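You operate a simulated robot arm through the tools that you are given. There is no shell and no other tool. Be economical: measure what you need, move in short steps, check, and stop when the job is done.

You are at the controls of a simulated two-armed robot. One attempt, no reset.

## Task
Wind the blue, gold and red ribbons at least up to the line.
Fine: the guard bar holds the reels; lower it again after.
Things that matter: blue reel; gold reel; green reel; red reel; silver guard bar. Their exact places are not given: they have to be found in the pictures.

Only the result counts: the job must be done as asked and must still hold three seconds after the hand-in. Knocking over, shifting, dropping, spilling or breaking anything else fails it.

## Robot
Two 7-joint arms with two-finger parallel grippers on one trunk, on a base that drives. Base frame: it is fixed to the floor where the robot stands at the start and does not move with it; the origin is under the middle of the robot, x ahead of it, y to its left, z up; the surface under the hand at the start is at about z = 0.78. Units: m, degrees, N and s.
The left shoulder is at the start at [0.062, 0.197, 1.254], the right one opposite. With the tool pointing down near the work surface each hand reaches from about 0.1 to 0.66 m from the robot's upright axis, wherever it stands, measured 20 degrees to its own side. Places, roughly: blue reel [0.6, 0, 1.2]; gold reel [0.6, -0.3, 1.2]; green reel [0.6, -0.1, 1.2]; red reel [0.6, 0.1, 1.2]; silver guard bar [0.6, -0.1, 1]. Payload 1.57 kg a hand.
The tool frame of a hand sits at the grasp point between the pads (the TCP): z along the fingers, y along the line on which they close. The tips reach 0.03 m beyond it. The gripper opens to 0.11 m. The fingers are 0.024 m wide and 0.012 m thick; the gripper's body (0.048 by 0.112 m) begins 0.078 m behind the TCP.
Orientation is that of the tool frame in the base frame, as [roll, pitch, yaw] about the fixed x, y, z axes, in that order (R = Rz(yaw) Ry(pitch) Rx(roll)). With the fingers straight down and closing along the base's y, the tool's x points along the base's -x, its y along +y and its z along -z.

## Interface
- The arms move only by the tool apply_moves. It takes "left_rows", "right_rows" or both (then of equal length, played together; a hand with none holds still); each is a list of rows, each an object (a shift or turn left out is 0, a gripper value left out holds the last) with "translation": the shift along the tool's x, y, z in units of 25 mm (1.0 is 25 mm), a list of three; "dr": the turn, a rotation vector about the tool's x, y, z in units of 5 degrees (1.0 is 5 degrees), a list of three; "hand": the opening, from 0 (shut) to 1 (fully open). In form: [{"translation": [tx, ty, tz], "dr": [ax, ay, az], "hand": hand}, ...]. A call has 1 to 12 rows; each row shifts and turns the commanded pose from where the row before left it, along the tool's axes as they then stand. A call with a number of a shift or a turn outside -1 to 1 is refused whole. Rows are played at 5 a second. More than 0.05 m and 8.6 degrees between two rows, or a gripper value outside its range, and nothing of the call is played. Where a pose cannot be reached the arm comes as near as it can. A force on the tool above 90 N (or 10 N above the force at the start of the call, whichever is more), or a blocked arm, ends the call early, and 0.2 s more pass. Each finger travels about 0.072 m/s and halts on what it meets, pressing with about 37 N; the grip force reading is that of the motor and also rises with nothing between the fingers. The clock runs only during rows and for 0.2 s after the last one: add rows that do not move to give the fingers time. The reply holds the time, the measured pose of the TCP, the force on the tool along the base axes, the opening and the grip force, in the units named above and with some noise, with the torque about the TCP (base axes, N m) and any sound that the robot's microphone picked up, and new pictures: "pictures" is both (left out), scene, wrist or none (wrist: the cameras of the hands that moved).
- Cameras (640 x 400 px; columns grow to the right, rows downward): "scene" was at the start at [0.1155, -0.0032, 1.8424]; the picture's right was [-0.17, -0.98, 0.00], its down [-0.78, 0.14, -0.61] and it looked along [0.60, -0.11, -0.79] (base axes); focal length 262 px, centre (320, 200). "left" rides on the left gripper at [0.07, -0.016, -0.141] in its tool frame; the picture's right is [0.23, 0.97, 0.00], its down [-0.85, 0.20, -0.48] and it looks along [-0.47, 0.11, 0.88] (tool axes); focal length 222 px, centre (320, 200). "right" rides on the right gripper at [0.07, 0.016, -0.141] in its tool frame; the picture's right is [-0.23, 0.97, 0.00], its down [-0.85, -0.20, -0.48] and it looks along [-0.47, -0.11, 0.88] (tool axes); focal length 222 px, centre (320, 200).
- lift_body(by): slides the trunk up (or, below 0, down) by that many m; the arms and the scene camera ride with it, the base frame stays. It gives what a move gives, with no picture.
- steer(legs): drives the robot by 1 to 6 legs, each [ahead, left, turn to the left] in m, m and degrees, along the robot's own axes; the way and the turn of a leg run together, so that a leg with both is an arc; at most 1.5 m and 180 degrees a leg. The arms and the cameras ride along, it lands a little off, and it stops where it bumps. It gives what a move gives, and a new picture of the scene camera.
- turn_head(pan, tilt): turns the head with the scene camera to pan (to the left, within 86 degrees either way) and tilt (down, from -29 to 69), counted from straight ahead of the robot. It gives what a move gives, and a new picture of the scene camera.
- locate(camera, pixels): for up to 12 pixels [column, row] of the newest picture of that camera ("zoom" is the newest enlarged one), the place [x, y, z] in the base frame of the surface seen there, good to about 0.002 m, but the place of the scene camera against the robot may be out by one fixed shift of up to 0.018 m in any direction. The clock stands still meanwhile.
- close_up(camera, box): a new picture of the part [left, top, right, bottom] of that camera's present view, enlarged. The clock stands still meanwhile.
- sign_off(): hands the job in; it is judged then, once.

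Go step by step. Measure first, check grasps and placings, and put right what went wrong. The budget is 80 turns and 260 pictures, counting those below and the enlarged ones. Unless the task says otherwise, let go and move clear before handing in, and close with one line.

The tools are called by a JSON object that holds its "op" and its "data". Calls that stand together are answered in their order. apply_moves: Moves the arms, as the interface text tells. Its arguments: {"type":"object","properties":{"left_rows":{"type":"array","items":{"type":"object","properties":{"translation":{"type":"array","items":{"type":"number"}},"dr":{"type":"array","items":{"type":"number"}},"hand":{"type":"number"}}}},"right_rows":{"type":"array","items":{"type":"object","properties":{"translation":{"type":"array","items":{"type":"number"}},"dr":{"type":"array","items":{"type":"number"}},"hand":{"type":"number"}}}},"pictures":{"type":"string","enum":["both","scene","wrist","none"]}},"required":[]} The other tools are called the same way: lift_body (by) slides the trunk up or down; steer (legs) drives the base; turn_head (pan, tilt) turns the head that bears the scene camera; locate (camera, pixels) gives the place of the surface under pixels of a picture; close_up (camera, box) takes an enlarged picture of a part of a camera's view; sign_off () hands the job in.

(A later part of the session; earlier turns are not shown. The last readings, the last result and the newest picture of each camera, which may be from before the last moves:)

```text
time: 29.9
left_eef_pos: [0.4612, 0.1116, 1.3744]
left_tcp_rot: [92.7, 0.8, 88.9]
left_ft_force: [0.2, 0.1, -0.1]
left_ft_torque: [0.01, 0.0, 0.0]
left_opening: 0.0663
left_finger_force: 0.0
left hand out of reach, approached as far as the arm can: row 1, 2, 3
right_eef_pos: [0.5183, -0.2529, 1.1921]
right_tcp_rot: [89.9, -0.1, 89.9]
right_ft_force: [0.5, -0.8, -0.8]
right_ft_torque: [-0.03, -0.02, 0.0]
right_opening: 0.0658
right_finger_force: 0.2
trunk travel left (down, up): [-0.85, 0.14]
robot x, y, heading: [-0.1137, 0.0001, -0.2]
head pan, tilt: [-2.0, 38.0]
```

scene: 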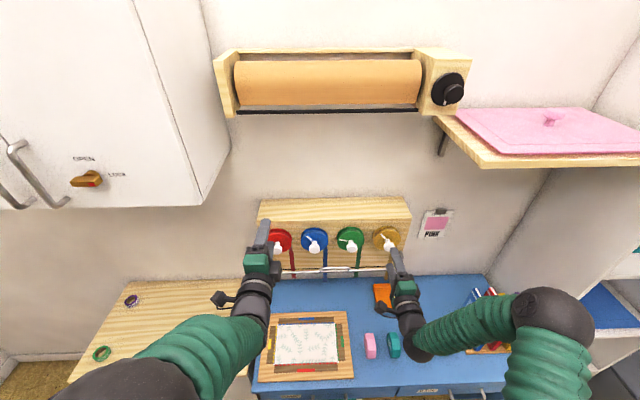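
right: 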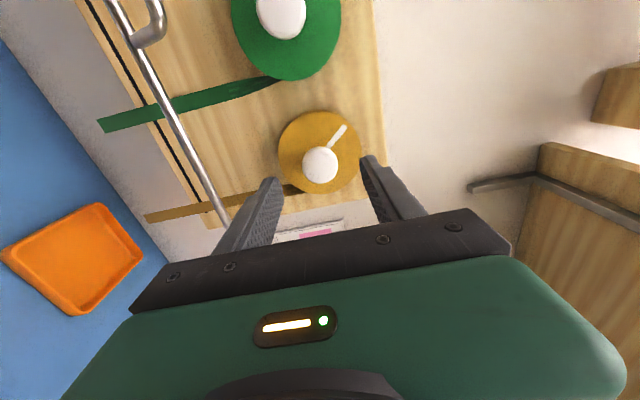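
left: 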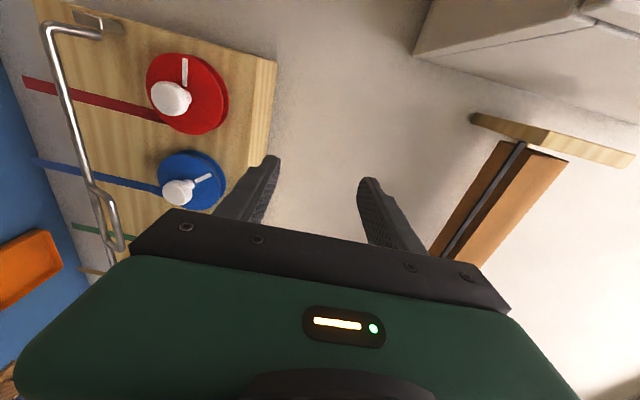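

The left arm is at a joint limit with this roll. I'll deal with gold on the right hand first and measure its knob at (320,165).

{"op": "locate", "data": {"camera": "right", "pixels": [[320, 165], [311, 165], [330, 163], [147, 218], [345, 130], [285, 20], [285, 140], [200, 190]]}}

{"op": "apply_moves", "data": {"left_rows": [{"dr": [0, 0, -1]}, {"dr": [0, 0, -1]}, {"dr": [0, 0, -1]}, {"dr": [0, 0, -1]}, {"dr": [0, 0, -1]}, {"dr": [0, 0, -1]}, {"dr": [0, 0, -1]}, {"dr": [0, 0, -1]}, {"dr": [0, 0, -1]}, {}], "pictures": "none"}}

```text
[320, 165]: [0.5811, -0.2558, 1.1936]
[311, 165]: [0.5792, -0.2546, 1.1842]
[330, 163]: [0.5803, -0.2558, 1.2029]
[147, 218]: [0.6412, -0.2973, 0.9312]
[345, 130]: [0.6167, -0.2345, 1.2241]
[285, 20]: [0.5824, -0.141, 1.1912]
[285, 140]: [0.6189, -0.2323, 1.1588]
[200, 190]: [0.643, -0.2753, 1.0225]
```

```text
time: 32.1
left_eef_pos: [0.4622, 0.1094, 1.3742]
left_tcp_rot: [93.9, 45.7, 91.5]
left_ft_force: [-0.5, 0.6, -0.5]
left_ft_torque: [0.02, 0.0, 0.01]
left_opening: 0.0662
left_finger_force: 0.1
right_eef_pos: [0.5195, -0.2529, 1.1916]
right_tcp_rot: [90.0, -0.1, 90.0]
right_ft_force: [0.1, 0.0, 0.1]
right_ft_torque: [0.0, -0.01, 0.0]
right_opening: 0.066
right_finger_force: 0.1
trunk travel left (down, up): [-0.85, 0.14]
robot x, y, heading: [-0.1137, -0.0025, -0.0]
head pan, tilt: [-2.0, 38.0]
```

Gold knob centre is (0.581, -0.2555, 1.193), and its ribbon end is at z=0.931. I'll advance the right hand and grip the knob.

{"op": "apply_moves", "data": {"right_rows": [{"translation": [-0.1, 0, 0.8]}, {"translation": [0, 0.05, 0.8]}, {"translation": [0, 0, 0.74]}, {"hand": 0}, {}, {}, {}]}}

{"op": "close_up", "data": {"camera": "right", "box": [200, 60, 460, 260]}}

```text
time: 33.7
left_eef_pos: [0.4631, 0.1093, 1.3744]
left_tcp_rot: [93.9, 45.9, 91.6]
left_ft_force: [-0.9, 0.0, -0.2]
left_ft_torque: [-0.01, 0.0, 0.02]
left_opening: 0.0661
left_finger_force: 0.1
right_eef_pos: [0.5782, -0.2537, 1.1905]
right_tcp_rot: [90.2, -0.2, 90.0]
right_ft_force: [-4.4, 1.7, -9.5]
right_ft_torque: [0.02, 0.21, -0.04]
right_opening: 0.0354
right_finger_force: 43.1
trunk travel left (down, up): [-0.85, 0.14]
robot x, y, heading: [-0.1137, 0.0022, -0.0]
head pan, tilt: [-2.0, 38.0]
```

scene: 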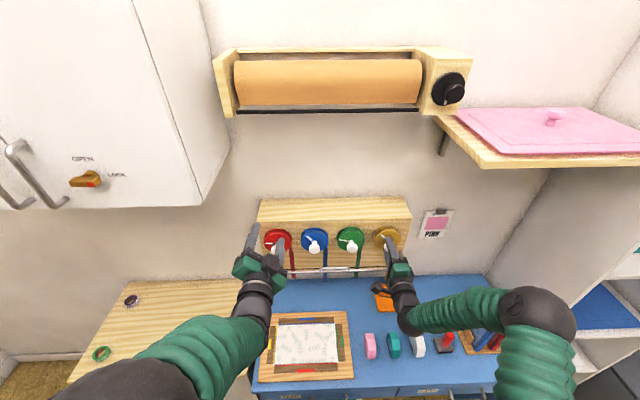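
right: 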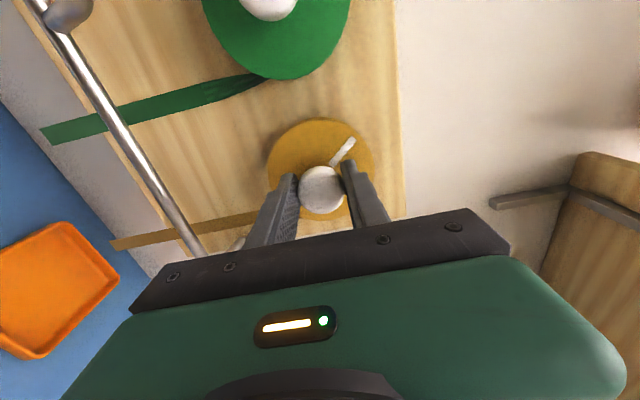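

```text
2.00 times, centred on (330, 160) of right
```

zoom: 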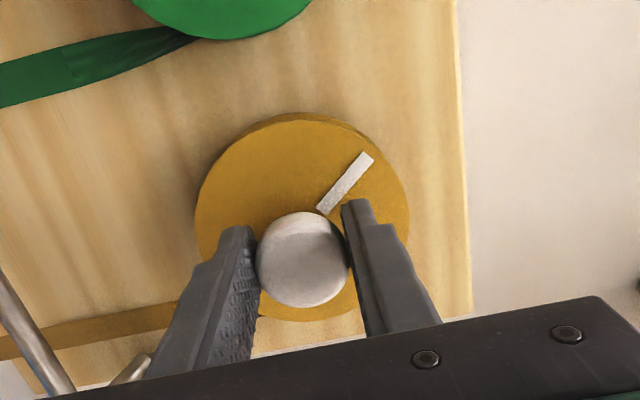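

The knob is gripped (opening 0.035 m). I'll try 20° counter-clockwise and check that the ribbon end rises.

{"op": "apply_moves", "data": {"right_rows": [{"translation": [0, 0.08, 0], "dr": [0, 0, -1]}, {"dr": [0, 0, -1]}, {"dr": [0, 0, -1]}, {"dr": [0, 0, -1]}, {}]}}

{"op": "close_up", "data": {"camera": "scene", "box": [330, 200, 430, 290]}}

```text
time: 34.9
left_eef_pos: [0.4632, 0.1083, 1.3721]
left_tcp_rot: [94.0, 45.7, 91.7]
left_ft_force: [0.0, -0.1, -1.1]
left_ft_torque: [0.02, 0.02, 0.01]
left_opening: 0.066
left_finger_force: 0.1
right_eef_pos: [0.5784, -0.254, 1.189]
right_tcp_rot: [90.9, 19.9, 90.4]
right_ft_force: [-15.4, 5.0, -34.8]
right_ft_torque: [0.13, 0.46, -0.7]
right_opening: 0.0354
right_finger_force: 42.4
trunk travel left (down, up): [-0.85, 0.14]
robot x, y, heading: [-0.1157, -0.0011, 0.1]
head pan, tilt: [-2.0, 38.0]
```

scene: 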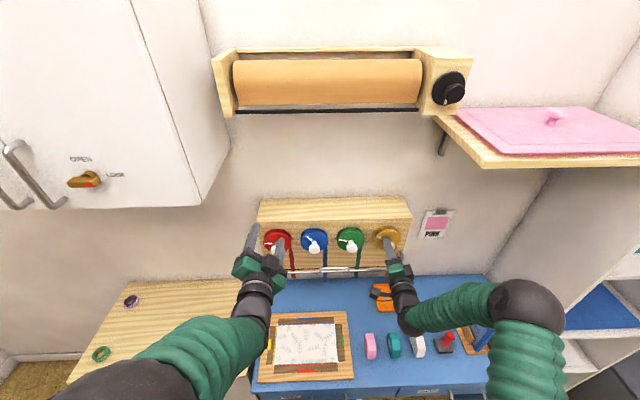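
right: 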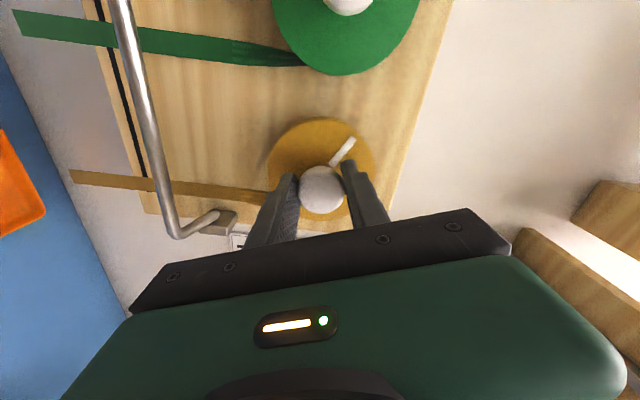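

```text
4.44 times, centred on (380, 245) of scene
```

zoom: 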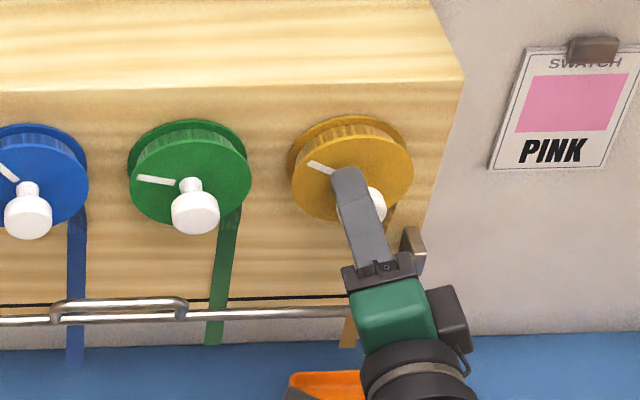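

The mark turned with the hand, but the tool is pulled down 35 N, meaning I'm commanding too high. I'll drop about 4 mm and continue turning, checking the ribbon end at (72,175).

{"op": "locate", "data": {"camera": "right", "pixels": [[73, 176], [16, 20], [140, 175]]}}

{"op": "apply_moves", "data": {"right_rows": [{"translation": [0.05, -0.15, -0.05]}, {}, {"dr": [0, 0, -1]}, {"dr": [0, 0, -1]}, {"dr": [0, 0, -1]}, {"dr": [0, 0, -1]}, {"dr": [0, 0, -1]}, {"dr": [0, 0, -1]}, {}]}}

```text
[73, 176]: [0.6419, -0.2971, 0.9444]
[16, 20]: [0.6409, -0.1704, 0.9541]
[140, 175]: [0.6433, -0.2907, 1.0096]
```

```text
time: 36.9
left_eef_pos: [0.4648, 0.1077, 1.3731]
left_tcp_rot: [94.0, 45.8, 91.6]
left_ft_force: [-1.0, -1.2, 0.2]
left_ft_torque: [-0.02, 0.0, -0.03]
left_opening: 0.0661
left_finger_force: 0.0
right_eef_pos: [0.5774, -0.2561, 1.187]
right_tcp_rot: [90.9, 49.8, 90.7]
right_ft_force: [-12.2, 2.2, -31.6]
right_ft_torque: [0.06, 0.31, -0.26]
right_opening: 0.0356
right_finger_force: 42.0
trunk travel left (down, up): [-0.85, 0.14]
robot x, y, heading: [-0.1154, -0.0004, -0.1]
head pan, tilt: [-2.0, 38.0]
```

scene: 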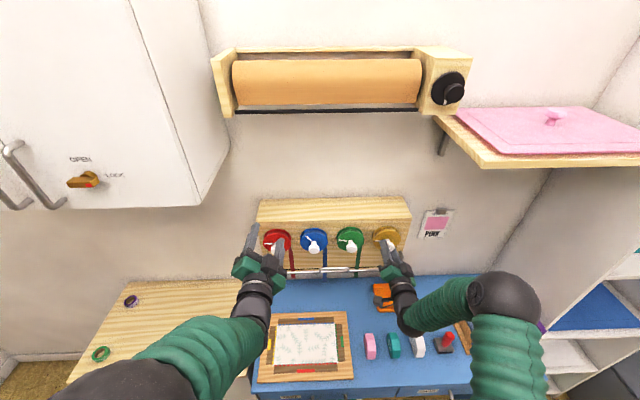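
right: 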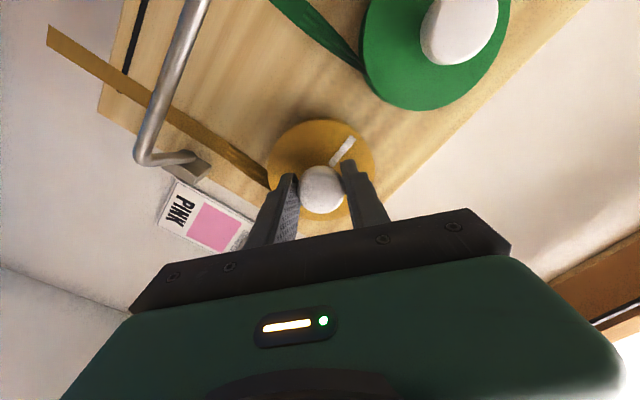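

The ribbon end rose 13 mm in the first 20° (winding radius ≈ 0.038), so I need about 150–165° in total. I'll relax downward a bit more and keep turning.

{"op": "apply_moves", "data": {"right_rows": [{"translation": [0.15, -0.13, -0.05]}, {"dr": [0, 0, -1]}, {"dr": [0, 0, -1]}, {"dr": [0, 0, -1]}, {"dr": [0, 0, -1]}, {"dr": [0, 0, -1]}, {"dr": [0, 0, -1]}, {"dr": [0, 0, -1]}, {"dr": [0, 0, -1]}, {"dr": [0, 0, -1]}, {"dr": [0, 0, -1]}, {}]}}

```text
time: 39.5
left_eef_pos: [0.4627, 0.1069, 1.374]
left_tcp_rot: [93.9, 45.7, 91.6]
left_ft_force: [0.3, 0.2, -1.1]
left_ft_torque: [-0.02, 0.01, -0.01]
left_opening: 0.0662
left_finger_force: 0.0
right_eef_pos: [0.5773, -0.2585, 1.1866]
right_tcp_rot: [-88.7, 80.1, -88.9]
right_ft_force: [16.1, -14.5, 12.6]
right_ft_torque: [0.02, -0.64, -0.3]
right_opening: 0.0352
right_finger_force: 42.4
trunk travel left (down, up): [-0.85, 0.14]
robot x, y, heading: [-0.1184, -0.0026, -0.1]
head pan, tilt: [-2.0, 38.0]
```

scene: 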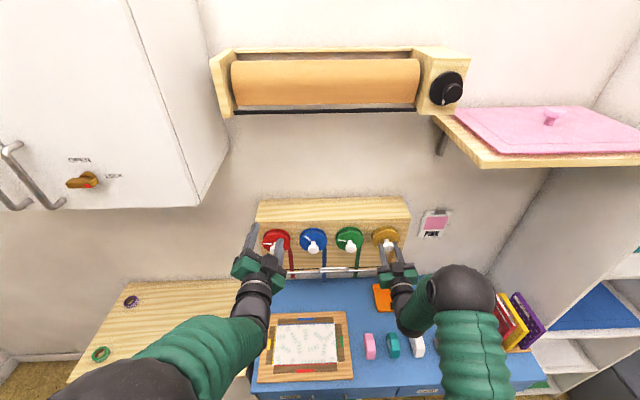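
right: 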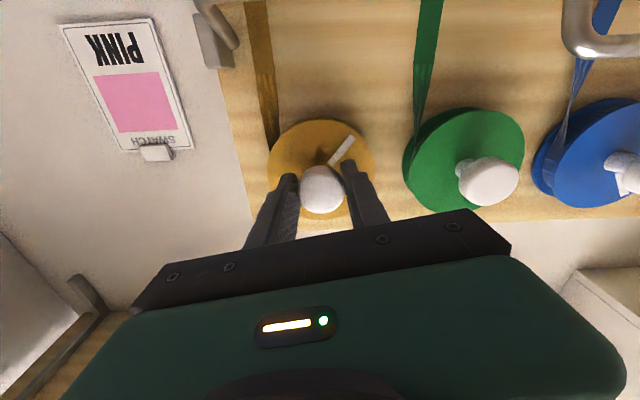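

Turned 100°, forces are modest. Another 60°.

{"op": "apply_moves", "data": {"right_rows": [{"dr": [0, 0, -1]}, {"dr": [0, 0, -1]}, {"dr": [0, 0, -1]}, {"dr": [0, 0, -1]}, {"dr": [0, 0, -1]}, {"dr": [0, 0, -1]}, {"dr": [0, 0, -1]}, {"dr": [0, 0, -1]}, {"dr": [0, 0, -1]}, {"dr": [0, 0, -1]}, {"dr": [0, 0, -1]}, {"dr": [0, 0, -1]}]}}

{"op": "close_up", "data": {"camera": "scene", "box": [330, 200, 430, 290]}}

```text
time: 42.1
left_eef_pos: [0.4626, 0.1045, 1.3749]
left_tcp_rot: [94.0, 45.7, 91.6]
left_ft_force: [0.0, -0.5, -0.5]
left_ft_torque: [0.01, -0.03, 0.0]
left_opening: 0.0661
left_finger_force: 0.1
right_eef_pos: [0.576, -0.263, 1.1875]
right_tcp_rot: [-89.6, 20.1, -90.6]
right_ft_force: [18.9, -27.9, 28.0]
right_ft_torque: [0.87, -0.32, -0.77]
right_opening: 0.0355
right_finger_force: 42.1
trunk travel left (down, up): [-0.85, 0.14]
robot x, y, heading: [-0.114, 0.0006, -0.0]
head pan, tilt: [-2.0, 38.0]
```

scene: 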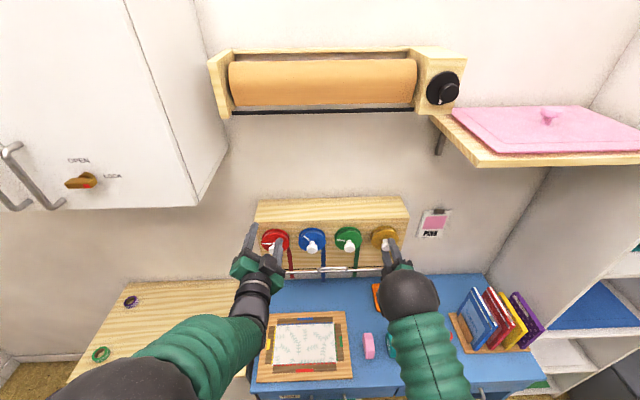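
right: 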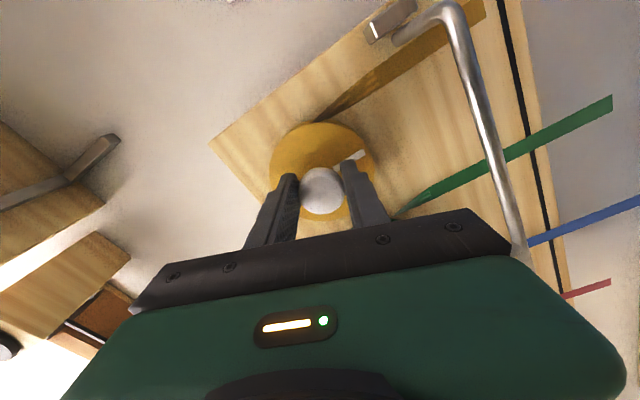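

```text
4.44 times, centred on (380, 245) of scene
```

zoom: 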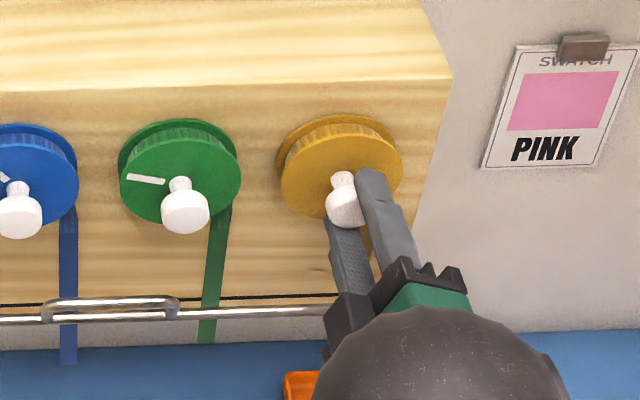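

The gold ribbon end now appears near (480,8) in the right view, above the black line. I'll measure it.

{"op": "locate", "data": {"camera": "right", "pixels": [[478, 12], [484, 4], [500, 12], [612, 100], [320, 190]]}}

{"op": "close_up", "data": {"camera": "right", "box": [320, 0, 640, 200]}}

```text
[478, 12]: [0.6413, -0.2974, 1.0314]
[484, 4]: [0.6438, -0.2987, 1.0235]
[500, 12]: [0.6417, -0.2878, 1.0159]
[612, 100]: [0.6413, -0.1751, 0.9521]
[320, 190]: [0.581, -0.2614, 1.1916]
```

```text
2.00 times, centred on (480, 100) of right
```

zoom: 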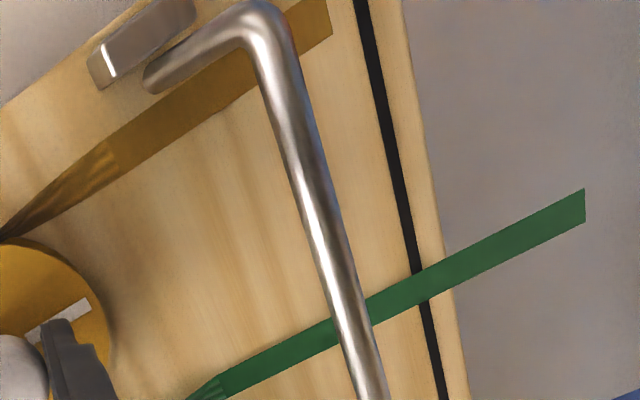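

The gold end is clearly above the line, with about 15 mm margin (zoom: end at (325,20), line at (375,60)). I'll release, back off, and see whether it holds.

{"op": "apply_moves", "data": {"right_rows": [{"hand": 0.6}, {}, {}, {"translation": [0, 0, -1]}, {"translation": [0, 0, -1]}, {"translation": [0, 0, -1]}, {}, {}]}}

{"op": "close_up", "data": {"camera": "right", "box": [260, 0, 640, 240]}}

```text
time: 43.9
left_eef_pos: [0.4632, 0.1078, 1.3738]
left_tcp_rot: [94.0, 45.8, 91.5]
left_ft_force: [-0.1, -1.1, 0.3]
left_ft_torque: [0.05, 0.02, 0.01]
left_opening: 0.0658
left_finger_force: 0.1
right_eef_pos: [0.4996, -0.2581, 1.1856]
right_tcp_rot: [-90.1, 20.3, -90.0]
right_ft_force: [-0.7, -0.4, -0.2]
right_ft_torque: [0.01, -0.07, 0.03]
right_opening: 0.0659
right_finger_force: 0.0
trunk travel left (down, up): [-0.85, 0.14]
robot x, y, heading: [-0.112, 0.0018, -0.3]
head pan, tilt: [-2.0, 38.0]
```

scene: 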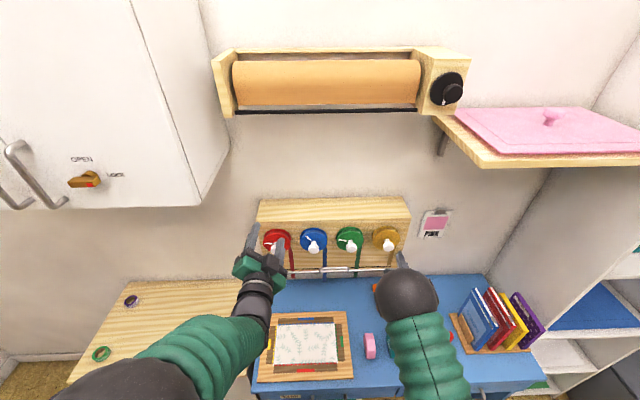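
right: 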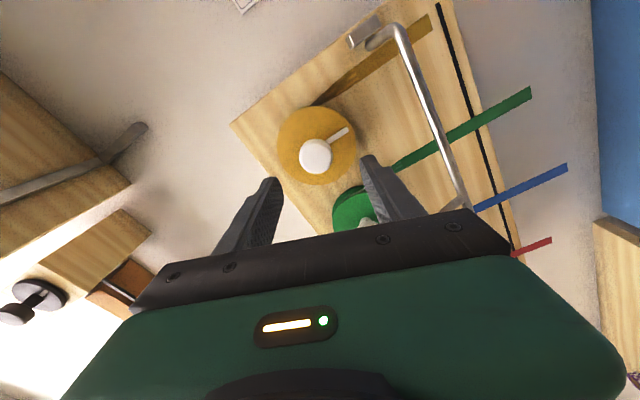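

```text
1.67 times, centred on (450, 120) of right
```

zoom: 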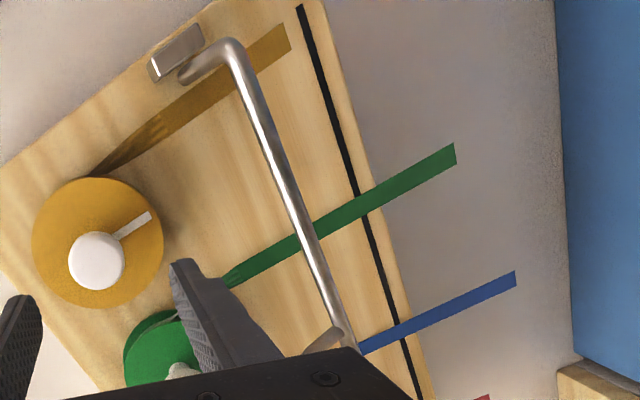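

Gold holds with good clearance. Now I'll roll the right hand back towards +90° for blue, and meanwhile bring the left hand down to red-knob height.

{"op": "apply_moves", "data": {"right_rows": [{"dr": [0, 0, 1]}, {"dr": [0, 0, 1]}, {"dr": [0, 0, 1]}, {"dr": [0, 0, 1]}, {"dr": [0, 0, 1]}, {"dr": [0, 0, 1]}, {"dr": [0, 0, 1]}, {"dr": [0, 0, 1]}, {"dr": [0, 0, 1]}, {"dr": [0, 0, 1]}, {"dr": [0, 0, 1]}, {"dr": [0, 0, 1]}], "left_rows": [{"translation": [0, 0, 0.5]}, {"translation": [0, 0, 0.5]}, {"translation": [0.5, -0.5, 0]}, {"translation": [0.5, -0.5, 0]}, {"translation": [0.5, -0.5, 0]}, {"translation": [0.5, -0.5, 0]}, {"translation": [0.5, -0.5, 0]}, {"translation": [0.5, -0.5, 0]}, {"translation": [0.5, -0.5, 0]}, {"translation": [0.5, -0.5, 0]}, {"translation": [0.5, -0.5, 0]}, {"translation": [0.5, -0.5, 0]}]}}

```text
time: 46.5
left_eef_pos: [0.4215, 0.1107, 1.3507]
left_tcp_rot: [93.8, 45.8, 91.5]
left_ft_force: [0.3, 0.5, 0.0]
left_ft_torque: [0.0, 0.01, -0.02]
left_opening: 0.0663
left_finger_force: 0.1
left hand out of reach, approached as far as the arm can: row 1, 2, 3, 4, 5, 6, 7, 8, 9, 10, 11, 12
right_eef_pos: [0.5007, -0.2557, 1.1863]
right_tcp_rot: [-89.7, 80.1, -89.7]
right_ft_force: [0.2, -0.2, 0.3]
right_ft_torque: [-0.02, -0.01, 0.0]
right_opening: 0.066
right_finger_force: 0.1
trunk travel left (down, up): [-0.85, 0.14]
robot x, y, heading: [-0.1153, -0.0046, -0.3]
head pan, tilt: [-2.0, 38.0]
```

scene: 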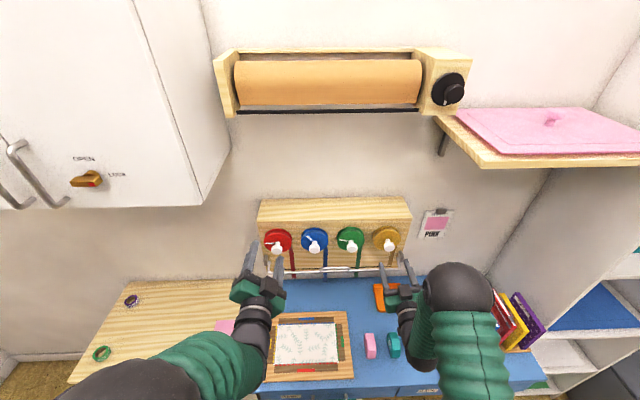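
right: 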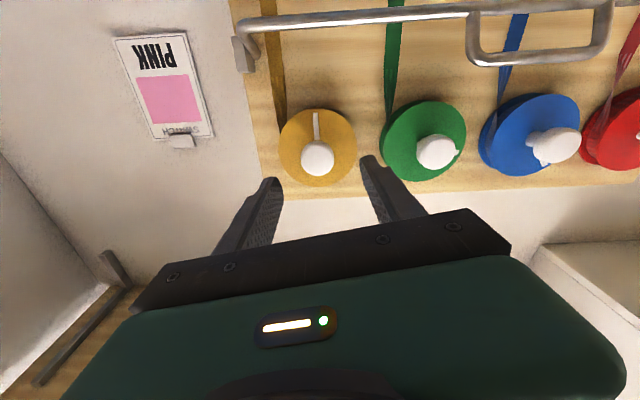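
left: 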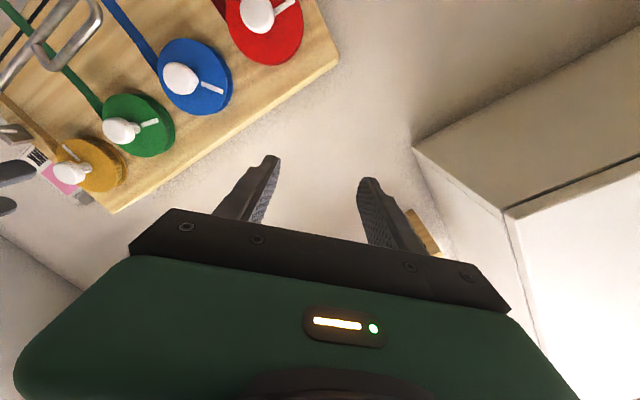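

The left arm won't descend there, so I'll use the right hand for blue and red too, shifting the left hand outward for room. Continuing the right hand's roll back.

{"op": "apply_moves", "data": {"right_rows": [{"dr": [0, 0, 1]}, {"dr": [0, 0, 1]}, {"dr": [0, 0, 1]}, {"dr": [0, 0, 1]}, {"dr": [0, 0, 1]}, {"dr": [0, 0, 1]}, {"dr": [0, 0, 1]}, {"dr": [0, 0, 1]}, {"dr": [0, 0, 1]}, {"dr": [0, 0, 1]}, {"dr": [0, 0, 1]}, {"dr": [0, 0, 1]}], "left_rows": [{"translation": [0.6, 0.6, 0]}, {"translation": [0.6, 0.6, 0]}, {"translation": [0.6, 0.6, 0]}, {"translation": [0.6, 0.6, 0]}, {"translation": [0.6, 0.6, 0]}, {"translation": [0.6, 0.6, 0]}, {"translation": [0.6, 0.6, 0]}, {"translation": [0.6, 0.6, 0]}, {"translation": [0.6, 0.6, 0]}, {}, {}, {}], "pictures": "none"}}

{"op": "apply_moves", "data": {"right_rows": [{"dr": [0, 0, 1]}, {"dr": [0, 0, 1]}, {"dr": [0, 0, 1]}, {"dr": [0, 0, 1]}, {"dr": [0, 0, 1]}, {"dr": [0, 0, 1]}, {"dr": [0, 0, 1]}, {"dr": [0, 0, 1]}, {"translation": [1, 0.1, 0]}, {"translation": [1, 0.1, 0]}, {"translation": [1, 0, 0]}, {"translation": [1, 0, 0]}], "pictures": "none"}}

{"op": "apply_moves", "data": {"right_rows": [{"translation": [1, 0, 0]}, {"translation": [1, 0, 0]}, {"translation": [1, 0, 0]}, {"translation": [1, 0, 0]}, {"translation": [1, 0, 0]}, {"translation": [1, 0, 0]}, {}]}}

```text
time: 49.1
left_eef_pos: [0.4175, 0.2807, 1.3967]
left_tcp_rot: [93.8, 45.8, 91.6]
left_ft_force: [0.7, -0.6, -1.1]
left_ft_torque: [0.03, -0.02, 0.02]
left_opening: 0.066
left_finger_force: 0.0
left hand out of reach, approached as far as the arm can: row 1, 2, 3, 4, 5, 6, 7, 8, 9
right_eef_pos: [0.5004, -0.2542, 1.1867]
right_tcp_rot: [90.0, 39.8, 89.9]
right_ft_force: [-0.3, -0.4, -0.2]
right_ft_torque: [0.0, -0.01, 0.01]
right_opening: 0.066
right_finger_force: 0.1
trunk travel left (down, up): [-0.85, 0.14]
robot x, y, heading: [-0.1179, -0.0001, -0.0]
head pan, tilt: [-2.0, 38.0]
```

```text
time: 51.7
left_eef_pos: [0.4169, 0.2807, 1.3966]
left_tcp_rot: [93.8, 45.9, 91.6]
left_ft_force: [-0.8, -0.4, -0.7]
left_ft_torque: [-0.02, -0.01, 0.0]
left_opening: 0.0658
left_finger_force: 0.0
right_eef_pos: [0.4991, -0.1534, 1.1922]
right_tcp_rot: [90.0, 0.0, 90.0]
right_ft_force: [-0.7, -0.2, -0.2]
right_ft_torque: [0.03, -0.01, 0.01]
right_opening: 0.0661
right_finger_force: 0.0
trunk travel left (down, up): [-0.85, 0.14]
robot x, y, heading: [-0.1167, 0.0, -0.2]
head pan, tilt: [-2.0, 38.0]
```

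```text
time: 53.3
left_eef_pos: [0.4177, 0.2829, 1.396]
left_tcp_rot: [93.8, 45.9, 91.6]
left_ft_force: [0.2, -0.6, 0.0]
left_ft_torque: [0.0, 0.01, -0.02]
left_opening: 0.0661
left_finger_force: 0.1
right_eef_pos: [0.4988, -0.0014, 1.1934]
right_tcp_rot: [89.9, 0.1, 90.0]
right_ft_force: [-1.2, -0.9, 0.1]
right_ft_torque: [-0.01, 0.03, -0.03]
right_opening: 0.0658
right_finger_force: 0.0
trunk travel left (down, up): [-0.85, 0.14]
robot x, y, heading: [-0.1144, -0.0018, 0.3]
head pan, tilt: [-2.0, 38.0]
```

scene: 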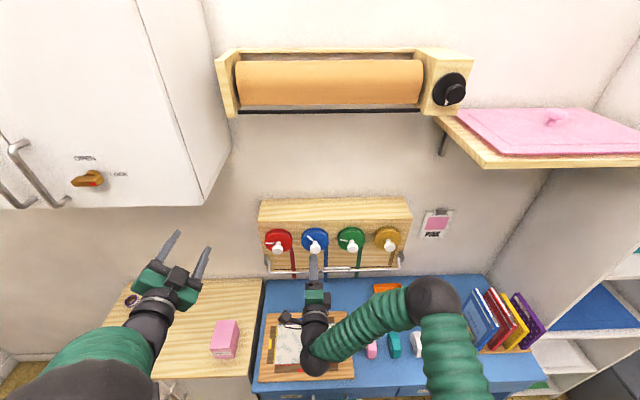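
right: 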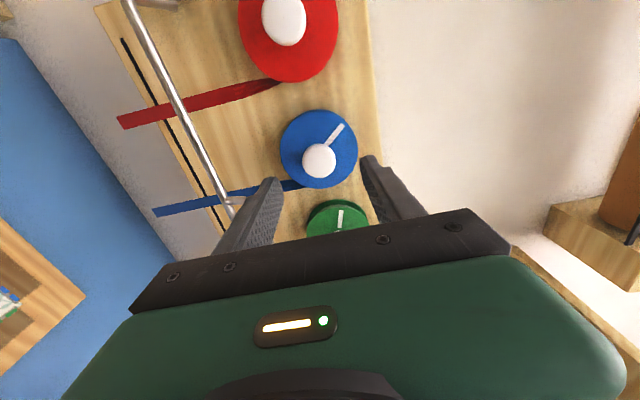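

{"op": "locate", "data": {"camera": "right", "pixels": [[319, 161], [311, 161], [328, 160], [285, 20], [154, 212], [119, 121]]}}

```text
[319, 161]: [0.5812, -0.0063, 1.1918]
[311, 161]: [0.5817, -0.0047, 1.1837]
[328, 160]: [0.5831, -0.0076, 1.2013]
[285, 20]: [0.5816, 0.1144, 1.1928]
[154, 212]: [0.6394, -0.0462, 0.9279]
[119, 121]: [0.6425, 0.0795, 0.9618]
```

Blue knob centre is (0.581, -0.006, 1.192). I'll advance and grip it, then start turning.

{"op": "apply_moves", "data": {"right_rows": [{"translation": [-0.18, -0.15, 1]}, {"translation": [0, 0, 1]}, {"translation": [0, 0, 1]}, {"translation": [0, 0, 0.12]}, {"hand": 0}, {}, {}, {}]}}

```text
time: 55.1
left_eef_pos: [0.4167, 0.283, 1.3983]
left_tcp_rot: [93.9, 45.8, 91.5]
left_ft_force: [0.6, -0.4, 0.2]
left_ft_torque: [0.01, -0.02, 0.0]
left_opening: 0.0659
left_finger_force: 0.0
right_eef_pos: [0.5795, -0.0085, 1.1892]
right_tcp_rot: [89.7, 0.1, 90.0]
right_ft_force: [8.2, 0.0, 16.3]
right_ft_torque: [-0.01, -0.29, 0.2]
right_opening: 0.0355
right_finger_force: 43.1
trunk travel left (down, up): [-0.85, 0.14]
robot x, y, heading: [-0.1137, -0.0044, 0.1]
head pan, tilt: [-2.0, 38.0]
```

scene: 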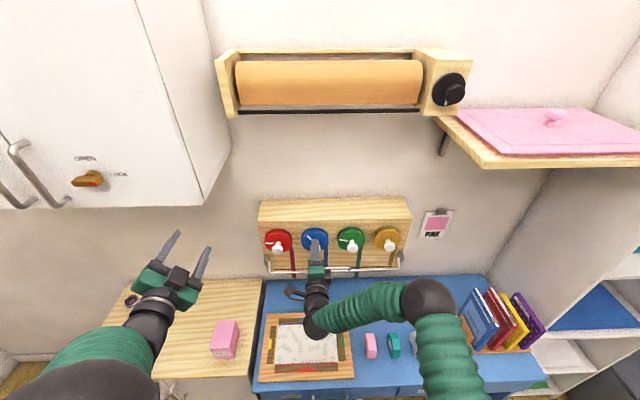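
right: 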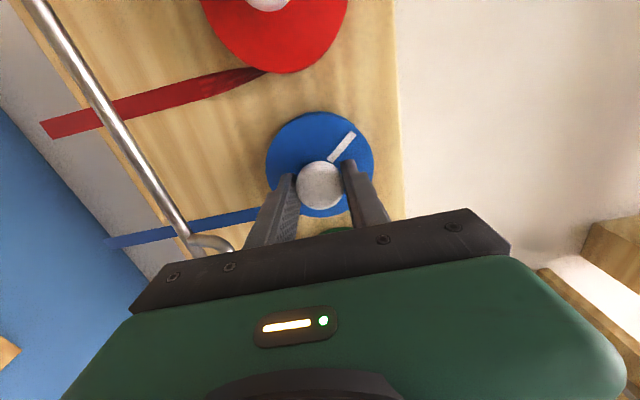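

The grip is good. I'll adjust up about 1.5 mm and turn 165° counter-clockwise in stages.

{"op": "apply_moves", "data": {"right_rows": [{"translation": [0, 0.05, 0], "dr": [0, 0, -1]}, {"dr": [0, 0, -1]}, {"dr": [0, 0, -1]}, {"dr": [0, 0, -1]}, {"dr": [0, 0, -1]}, {"dr": [0, 0, -1]}, {"dr": [0, 0, -1]}, {"dr": [0, 0, -1]}, {"dr": [0, 0, -1]}, {"dr": [0, 0, -1]}, {"dr": [0, 0, -1]}, {"dr": [0, 0, -1]}], "pictures": "wrist"}}

```text
time: 57.7
left_eef_pos: [0.418, 0.2824, 1.3968]
left_tcp_rot: [93.8, 45.9, 91.6]
left_ft_force: [0.5, -0.2, 0.7]
left_ft_torque: [0.02, -0.04, -0.02]
left_opening: 0.0661
left_finger_force: 0.2
right_eef_pos: [0.5796, -0.0079, 1.1908]
right_tcp_rot: [89.6, 60.1, 89.5]
right_ft_force: [10.7, -0.5, 22.4]
right_ft_torque: [0.0, -0.01, 0.18]
right_opening: 0.0359
right_finger_force: 42.0
trunk travel left (down, up): [-0.85, 0.14]
robot x, y, heading: [-0.1146, 0.0014, -0.2]
head pan, tilt: [-2.0, 38.0]
```

right: 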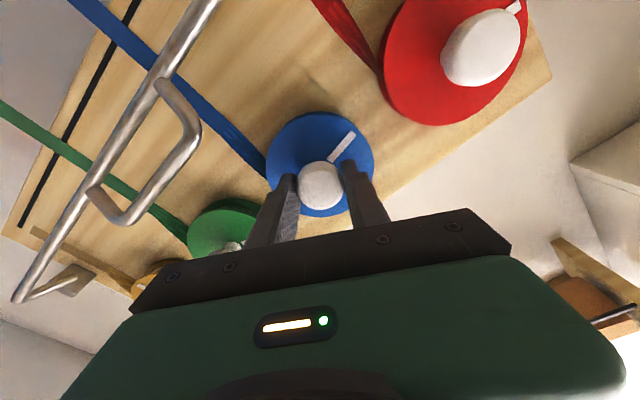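

60° done with low force; continuing.

{"op": "apply_moves", "data": {"right_rows": [{"translation": [-0.07, 0.04, 0], "dr": [0, 0, -1]}, {"dr": [0, 0, -1]}, {"dr": [0, 0, -1]}, {"dr": [0, 0, -1]}, {"dr": [0, 0, -1]}, {"dr": [0, 0, -1]}, {"dr": [0, 0, -1]}, {"dr": [0, 0, -1]}, {"dr": [0, 0, -1]}, {"dr": [0, 0, -1]}, {"dr": [0, 0, -1]}, {"dr": [0, 0, -1]}], "pictures": "wrist"}}

{"op": "apply_moves", "data": {"right_rows": [{"dr": [0, 0, -1]}, {"dr": [0, 0, -1]}, {"dr": [0, 0, -1]}, {"dr": [0, 0, -1]}, {"dr": [0, 0, -1]}, {"dr": [0, 0, -1]}, {"dr": [0, 0, -1]}, {"dr": [0, 0, -1]}, {}]}}

```text
time: 60.3
left_eef_pos: [0.4173, 0.2814, 1.3974]
left_tcp_rot: [93.8, 46.0, 91.5]
left_ft_force: [0.3, 0.4, -0.4]
left_ft_torque: [-0.02, 0.0, 0.0]
left_opening: 0.0662
left_finger_force: 0.1
right_eef_pos: [0.5795, -0.0078, 1.1917]
right_tcp_rot: [-90.1, 60.0, -90.1]
right_ft_force: [-5.2, -0.8, -5.2]
right_ft_torque: [0.01, 0.08, -0.25]
right_opening: 0.0352
right_finger_force: 41.9
trunk travel left (down, up): [-0.85, 0.14]
robot x, y, heading: [-0.1138, 0.0036, -0.1]
head pan, tilt: [-2.0, 38.0]
```

right: 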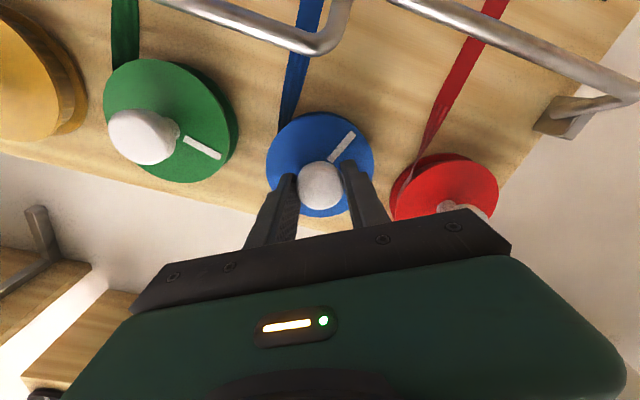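

```text
time: 61.9
left_eef_pos: [0.4202, 0.276, 1.3892]
left_tcp_rot: [94.3, 45.6, 91.8]
left_ft_force: [-0.3, 0.5, -0.9]
left_ft_torque: [-0.03, -0.04, -0.13]
left_opening: 0.0661
left_finger_force: 0.1
right_eef_pos: [0.5868, -0.0444, 1.1797]
right_tcp_rot: [-92.0, 28.7, -93.7]
right_ft_force: [-0.3, -6.6, 1.8]
right_ft_torque: [-0.01, 0.05, 0.68]
right_opening: 0.0001
right_finger_force: 21.9
trunk travel left (down, up): [-0.85, 0.14]
robot x, y, heading: [-0.1109, 0.0021, -0.2]
head pan, tilt: [-2.0, 38.0]
stopped in row 7 (right hand): the force on the tool passed its limit at 138 N (the readings are from after the stop); the commanded pose is now the measured one
```

scene: 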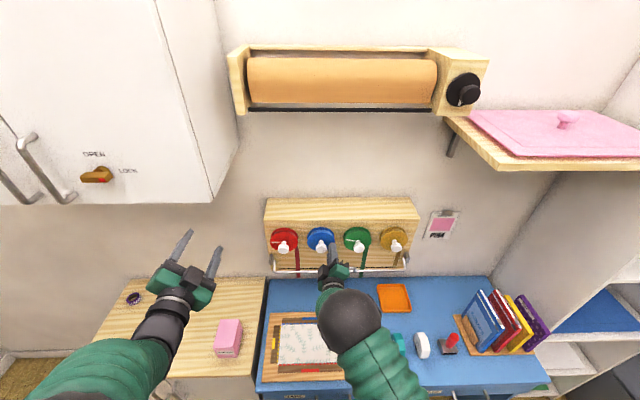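
right: 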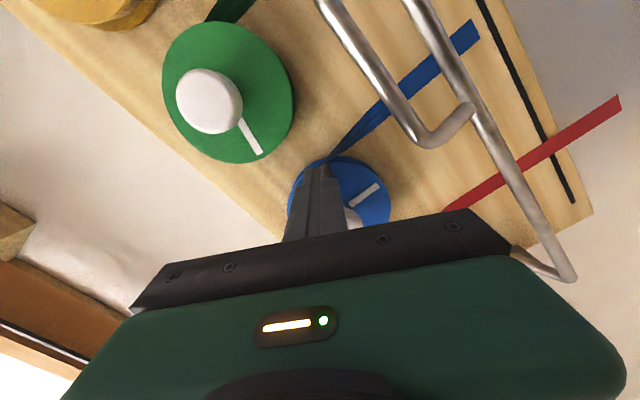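

The hand hit a limit (138 N), slipped off the knob and closed beside it, but the blue end at (470,35) is already above the line. I'll back straight out and inspect.

{"op": "apply_moves", "data": {"right_rows": [{"translation": [0, 0, -0.5]}, {"translation": [0, 0, -1]}, {"translation": [0, 0, -1]}, {"translation": [0, 0, -1]}, {}]}}

{"op": "close_up", "data": {"camera": "scene", "box": [255, 190, 425, 290]}}

{"op": "close_up", "data": {"camera": "right", "box": [160, 0, 640, 300]}}

```text
time: 63.3
left_eef_pos: [0.416, 0.2687, 1.3998]
left_tcp_rot: [93.9, 45.4, 91.8]
left_ft_force: [0.2, 1.0, 0.7]
left_ft_torque: [-0.03, 0.01, -0.01]
left_opening: 0.0658
left_finger_force: 0.1
right_eef_pos: [0.5119, -0.1234, 1.1847]
right_tcp_rot: [-91.9, 28.1, -101.3]
right_ft_force: [-0.4, -0.1, -0.7]
right_ft_torque: [-0.02, -0.02, -0.01]
right_opening: 0.0
right_finger_force: 21.5
trunk travel left (down, up): [-0.85, 0.14]
robot x, y, heading: [-0.1127, -0.0004, 0.1]
head pan, tilt: [-2.0, 38.0]
stopped in row 5 (right hand): the arm was blocked; the commanded pose is now the measured one
```

scene: 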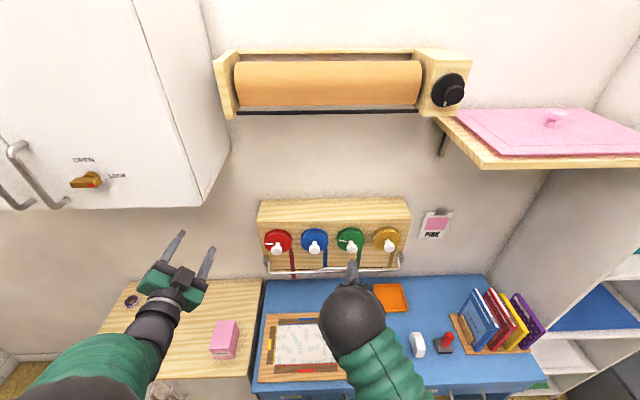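
right: 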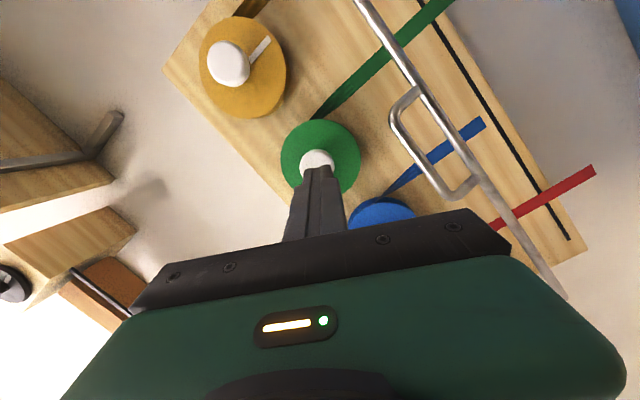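

```text
3.76 times, centred on (340, 240) of scene
```

zoom: 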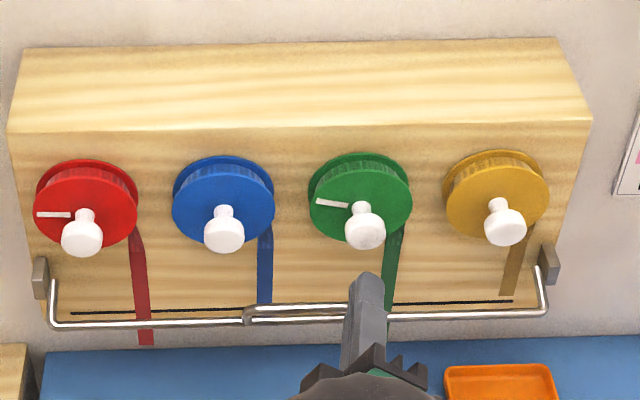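

```text
1.33 times, centred on (400, 150) of right
```

zoom: 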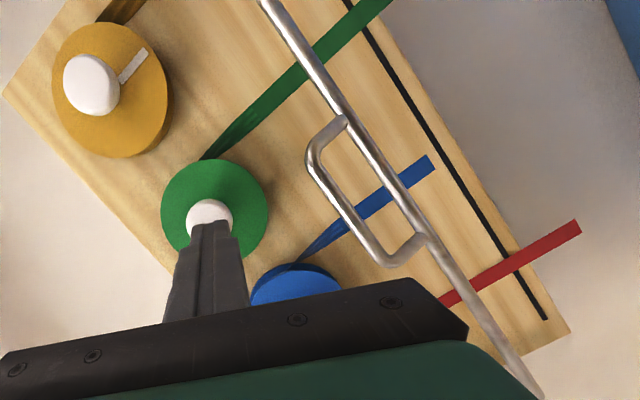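

Blue's end is above the line and green is unchanged (mark still points left). I'll measure the margin.

{"op": "locate", "data": {"camera": "zoom", "pixels": [[430, 158], [427, 168], [448, 186], [436, 162], [520, 275], [378, 3]]}}

```text
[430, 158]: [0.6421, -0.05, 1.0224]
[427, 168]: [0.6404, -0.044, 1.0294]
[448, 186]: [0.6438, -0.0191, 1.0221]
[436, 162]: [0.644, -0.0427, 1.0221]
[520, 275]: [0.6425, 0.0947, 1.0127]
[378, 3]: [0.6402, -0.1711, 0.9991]
```

{"op": "close_up", "data": {"camera": "right", "box": [420, 60, 600, 180]}}

{"op": "locate", "data": {"camera": "zoom", "pixels": [[218, 212], [208, 196], [226, 232], [240, 195], [270, 250], [275, 240], [250, 215]]}}

```text
3.33 times, centred on (510, 120) of right
```

zoom: 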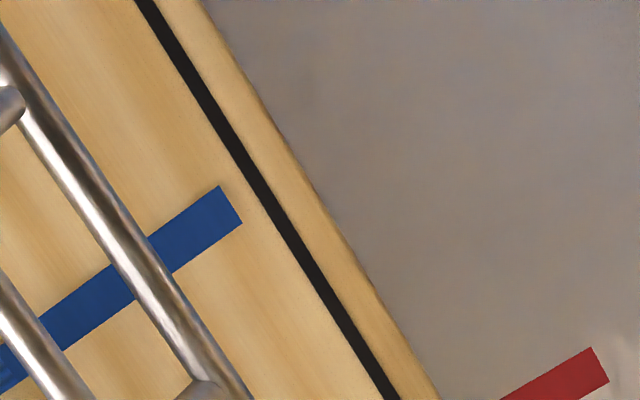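

```text
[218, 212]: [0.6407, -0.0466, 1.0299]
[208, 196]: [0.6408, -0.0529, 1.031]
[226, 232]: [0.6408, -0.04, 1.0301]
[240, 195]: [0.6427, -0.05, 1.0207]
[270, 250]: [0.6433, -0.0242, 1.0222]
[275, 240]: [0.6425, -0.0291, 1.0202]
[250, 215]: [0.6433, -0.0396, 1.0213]
```

Blue's end is at z≈1.030 against the line at ≈1.02, a clear margin. Next I'll straighten the right hand's orientation (yaw is off by 11°) and roll it back for the red reel.

{"op": "apply_moves", "data": {"right_rows": [{"dr": [-0.23, -0.67, 0], "hand": 0}, {"dr": [-0.23, -0.67, 0]}, {"dr": [-0.23, -0.67, 0]}, {"dr": [0, 0, 1]}, {"dr": [0, 0, 1]}, {"dr": [0, 0, 1]}, {"dr": [0, 0, 1]}, {"dr": [0, 0, 1]}, {"dr": [0, 0, 1]}, {"dr": [0, 0, 1]}, {"dr": [0, 0, 1]}, {"dr": [0, 0, 1]}]}}

```text
time: 65.9
left_eef_pos: [0.4154, 0.2671, 1.3977]
left_tcp_rot: [93.8, 45.2, 91.6]
left_ft_force: [-0.9, 0.5, -1.1]
left_ft_torque: [-0.02, -0.01, -0.01]
left_opening: 0.066
left_finger_force: 0.1
right_eef_pos: [0.5092, -0.1148, 1.1857]
right_tcp_rot: [-89.1, 73.9, -87.9]
right_ft_force: [-0.2, -0.7, -0.1]
right_ft_torque: [-0.02, 0.01, 0.03]
right_opening: 0.0
right_finger_force: 21.0
trunk travel left (down, up): [-0.85, 0.14]
robot x, y, heading: [-0.1132, -0.0008, -0.0]
head pan, tilt: [-2.0, 38.0]
```

scene: 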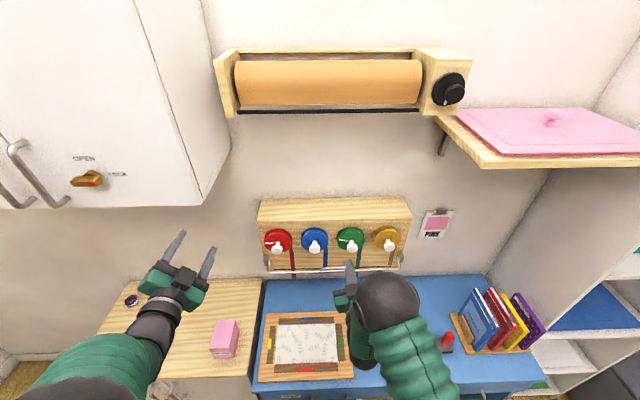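
right: 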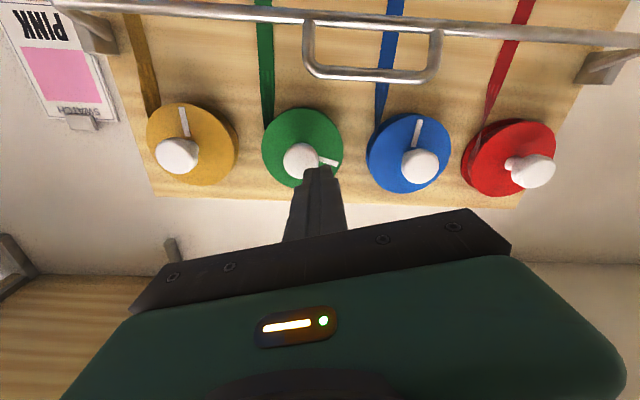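

Straightened. I'll continue rolling to +90° and then move across to red (y≈0.115).

{"op": "apply_moves", "data": {"right_rows": [{"dr": [0, 0, 1]}, {"dr": [0, 0, 1]}, {"dr": [0, 0, 1]}, {"dr": [0, 0, 1]}, {"dr": [0, 0, 1]}, {"dr": [0, 0, 1]}, {"dr": [0, 0, 1]}, {"dr": [0, 0, 1]}, {"dr": [0, 0, 1]}, {"dr": [0, 0, 1]}, {"dr": [0, 0, 1]}, {"dr": [0, 0, 1]}], "pictures": "none"}}

{"op": "apply_moves", "data": {"right_rows": [{"dr": [0, 0, 1]}, {"dr": [0, 0, 1]}, {"dr": [0, 0, 1]}, {"dr": [0, 0, 1]}, {"dr": [0, 0, 1]}, {"dr": [0, 0, 1]}, {"dr": [0, 0, 1]}, {"dr": [0, 0, 1]}, {"dr": [0, 0, 1]}, {}], "pictures": "none"}}

{"op": "apply_moves", "data": {"right_rows": [{"translation": [1, 0.03, 0], "hand": 0.6}, {"translation": [1, 0.03, 0]}, {"translation": [1, 0.03, 0]}, {"translation": [1, 0.03, 0]}, {"translation": [1, 0.03, 0]}, {"translation": [1, 0.03, 0]}, {"translation": [1, 0.03, 0]}, {"translation": [1, 0, 0]}, {"translation": [1, 0, 0]}, {}]}}

```text
time: 68.5
left_eef_pos: [0.416, 0.267, 1.399]
left_tcp_rot: [93.8, 45.4, 91.6]
left_ft_force: [-0.2, 0.3, -0.5]
left_ft_torque: [-0.01, 0.01, -0.02]
left_opening: 0.0659
left_finger_force: 0.1
right_eef_pos: [0.5108, -0.1138, 1.185]
right_tcp_rot: [89.6, 46.2, 90.6]
right_ft_force: [-0.7, 0.4, 0.9]
right_ft_torque: [0.02, 0.04, 0.01]
right_opening: 0.0
right_finger_force: 21.5
trunk travel left (down, up): [-0.85, 0.14]
robot x, y, heading: [-0.114, -0.0034, -0.2]
head pan, tilt: [-2.0, 38.0]
```

```text
time: 70.7
left_eef_pos: [0.4152, 0.2674, 1.3997]
left_tcp_rot: [93.9, 45.2, 91.6]
left_ft_force: [0.5, -0.3, 0.4]
left_ft_torque: [-0.01, -0.04, 0.02]
left_opening: 0.0659
left_finger_force: 0.1
right_eef_pos: [0.5102, -0.1145, 1.1845]
right_tcp_rot: [89.6, 1.2, 91.0]
right_ft_force: [0.4, -0.1, 0.3]
right_ft_torque: [-0.03, -0.01, 0.03]
right_opening: 0.0
right_finger_force: 21.3
trunk travel left (down, up): [-0.85, 0.14]
robot x, y, heading: [-0.1167, 0.0005, -0.2]
head pan, tilt: [-2.0, 38.0]
```

```text
time: 72.9
left_eef_pos: [0.4156, 0.2682, 1.397]
left_tcp_rot: [93.8, 45.4, 91.5]
left_ft_force: [-0.6, -0.2, 0.3]
left_ft_torque: [0.04, -0.01, 0.05]
left_opening: 0.0659
left_finger_force: 0.0
right_eef_pos: [0.5054, 0.1109, 1.1864]
right_tcp_rot: [89.7, 1.3, 91.0]
right_ft_force: [0.6, 1.0, 0.6]
right_ft_torque: [0.03, -0.03, -0.03]
right_opening: 0.0659
right_finger_force: 0.1
trunk travel left (down, up): [-0.85, 0.14]
robot x, y, heading: [-0.1158, -0.0029, -0.0]
head pan, tilt: [-2.0, 38.0]
```

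scene: 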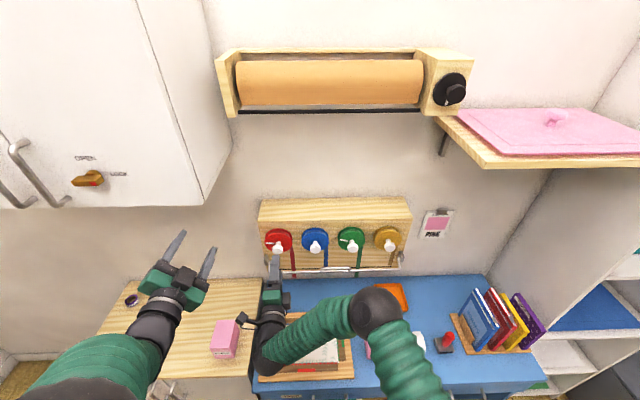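
right: 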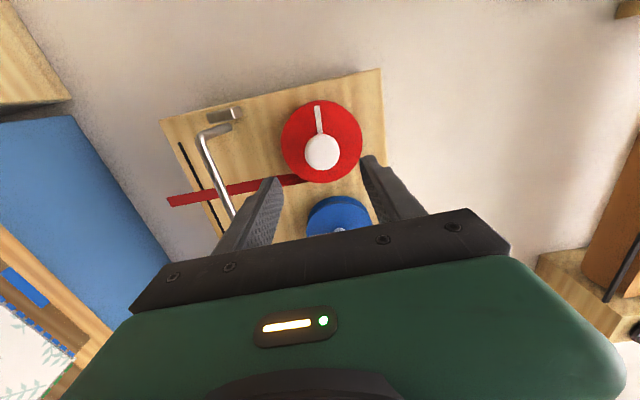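

{"op": "locate", "data": {"camera": "right", "pixels": [[322, 152], [314, 152], [331, 151], [170, 202]]}}

```text
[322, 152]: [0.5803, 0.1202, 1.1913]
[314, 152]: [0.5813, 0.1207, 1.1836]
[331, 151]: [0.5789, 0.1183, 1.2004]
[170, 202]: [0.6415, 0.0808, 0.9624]
```

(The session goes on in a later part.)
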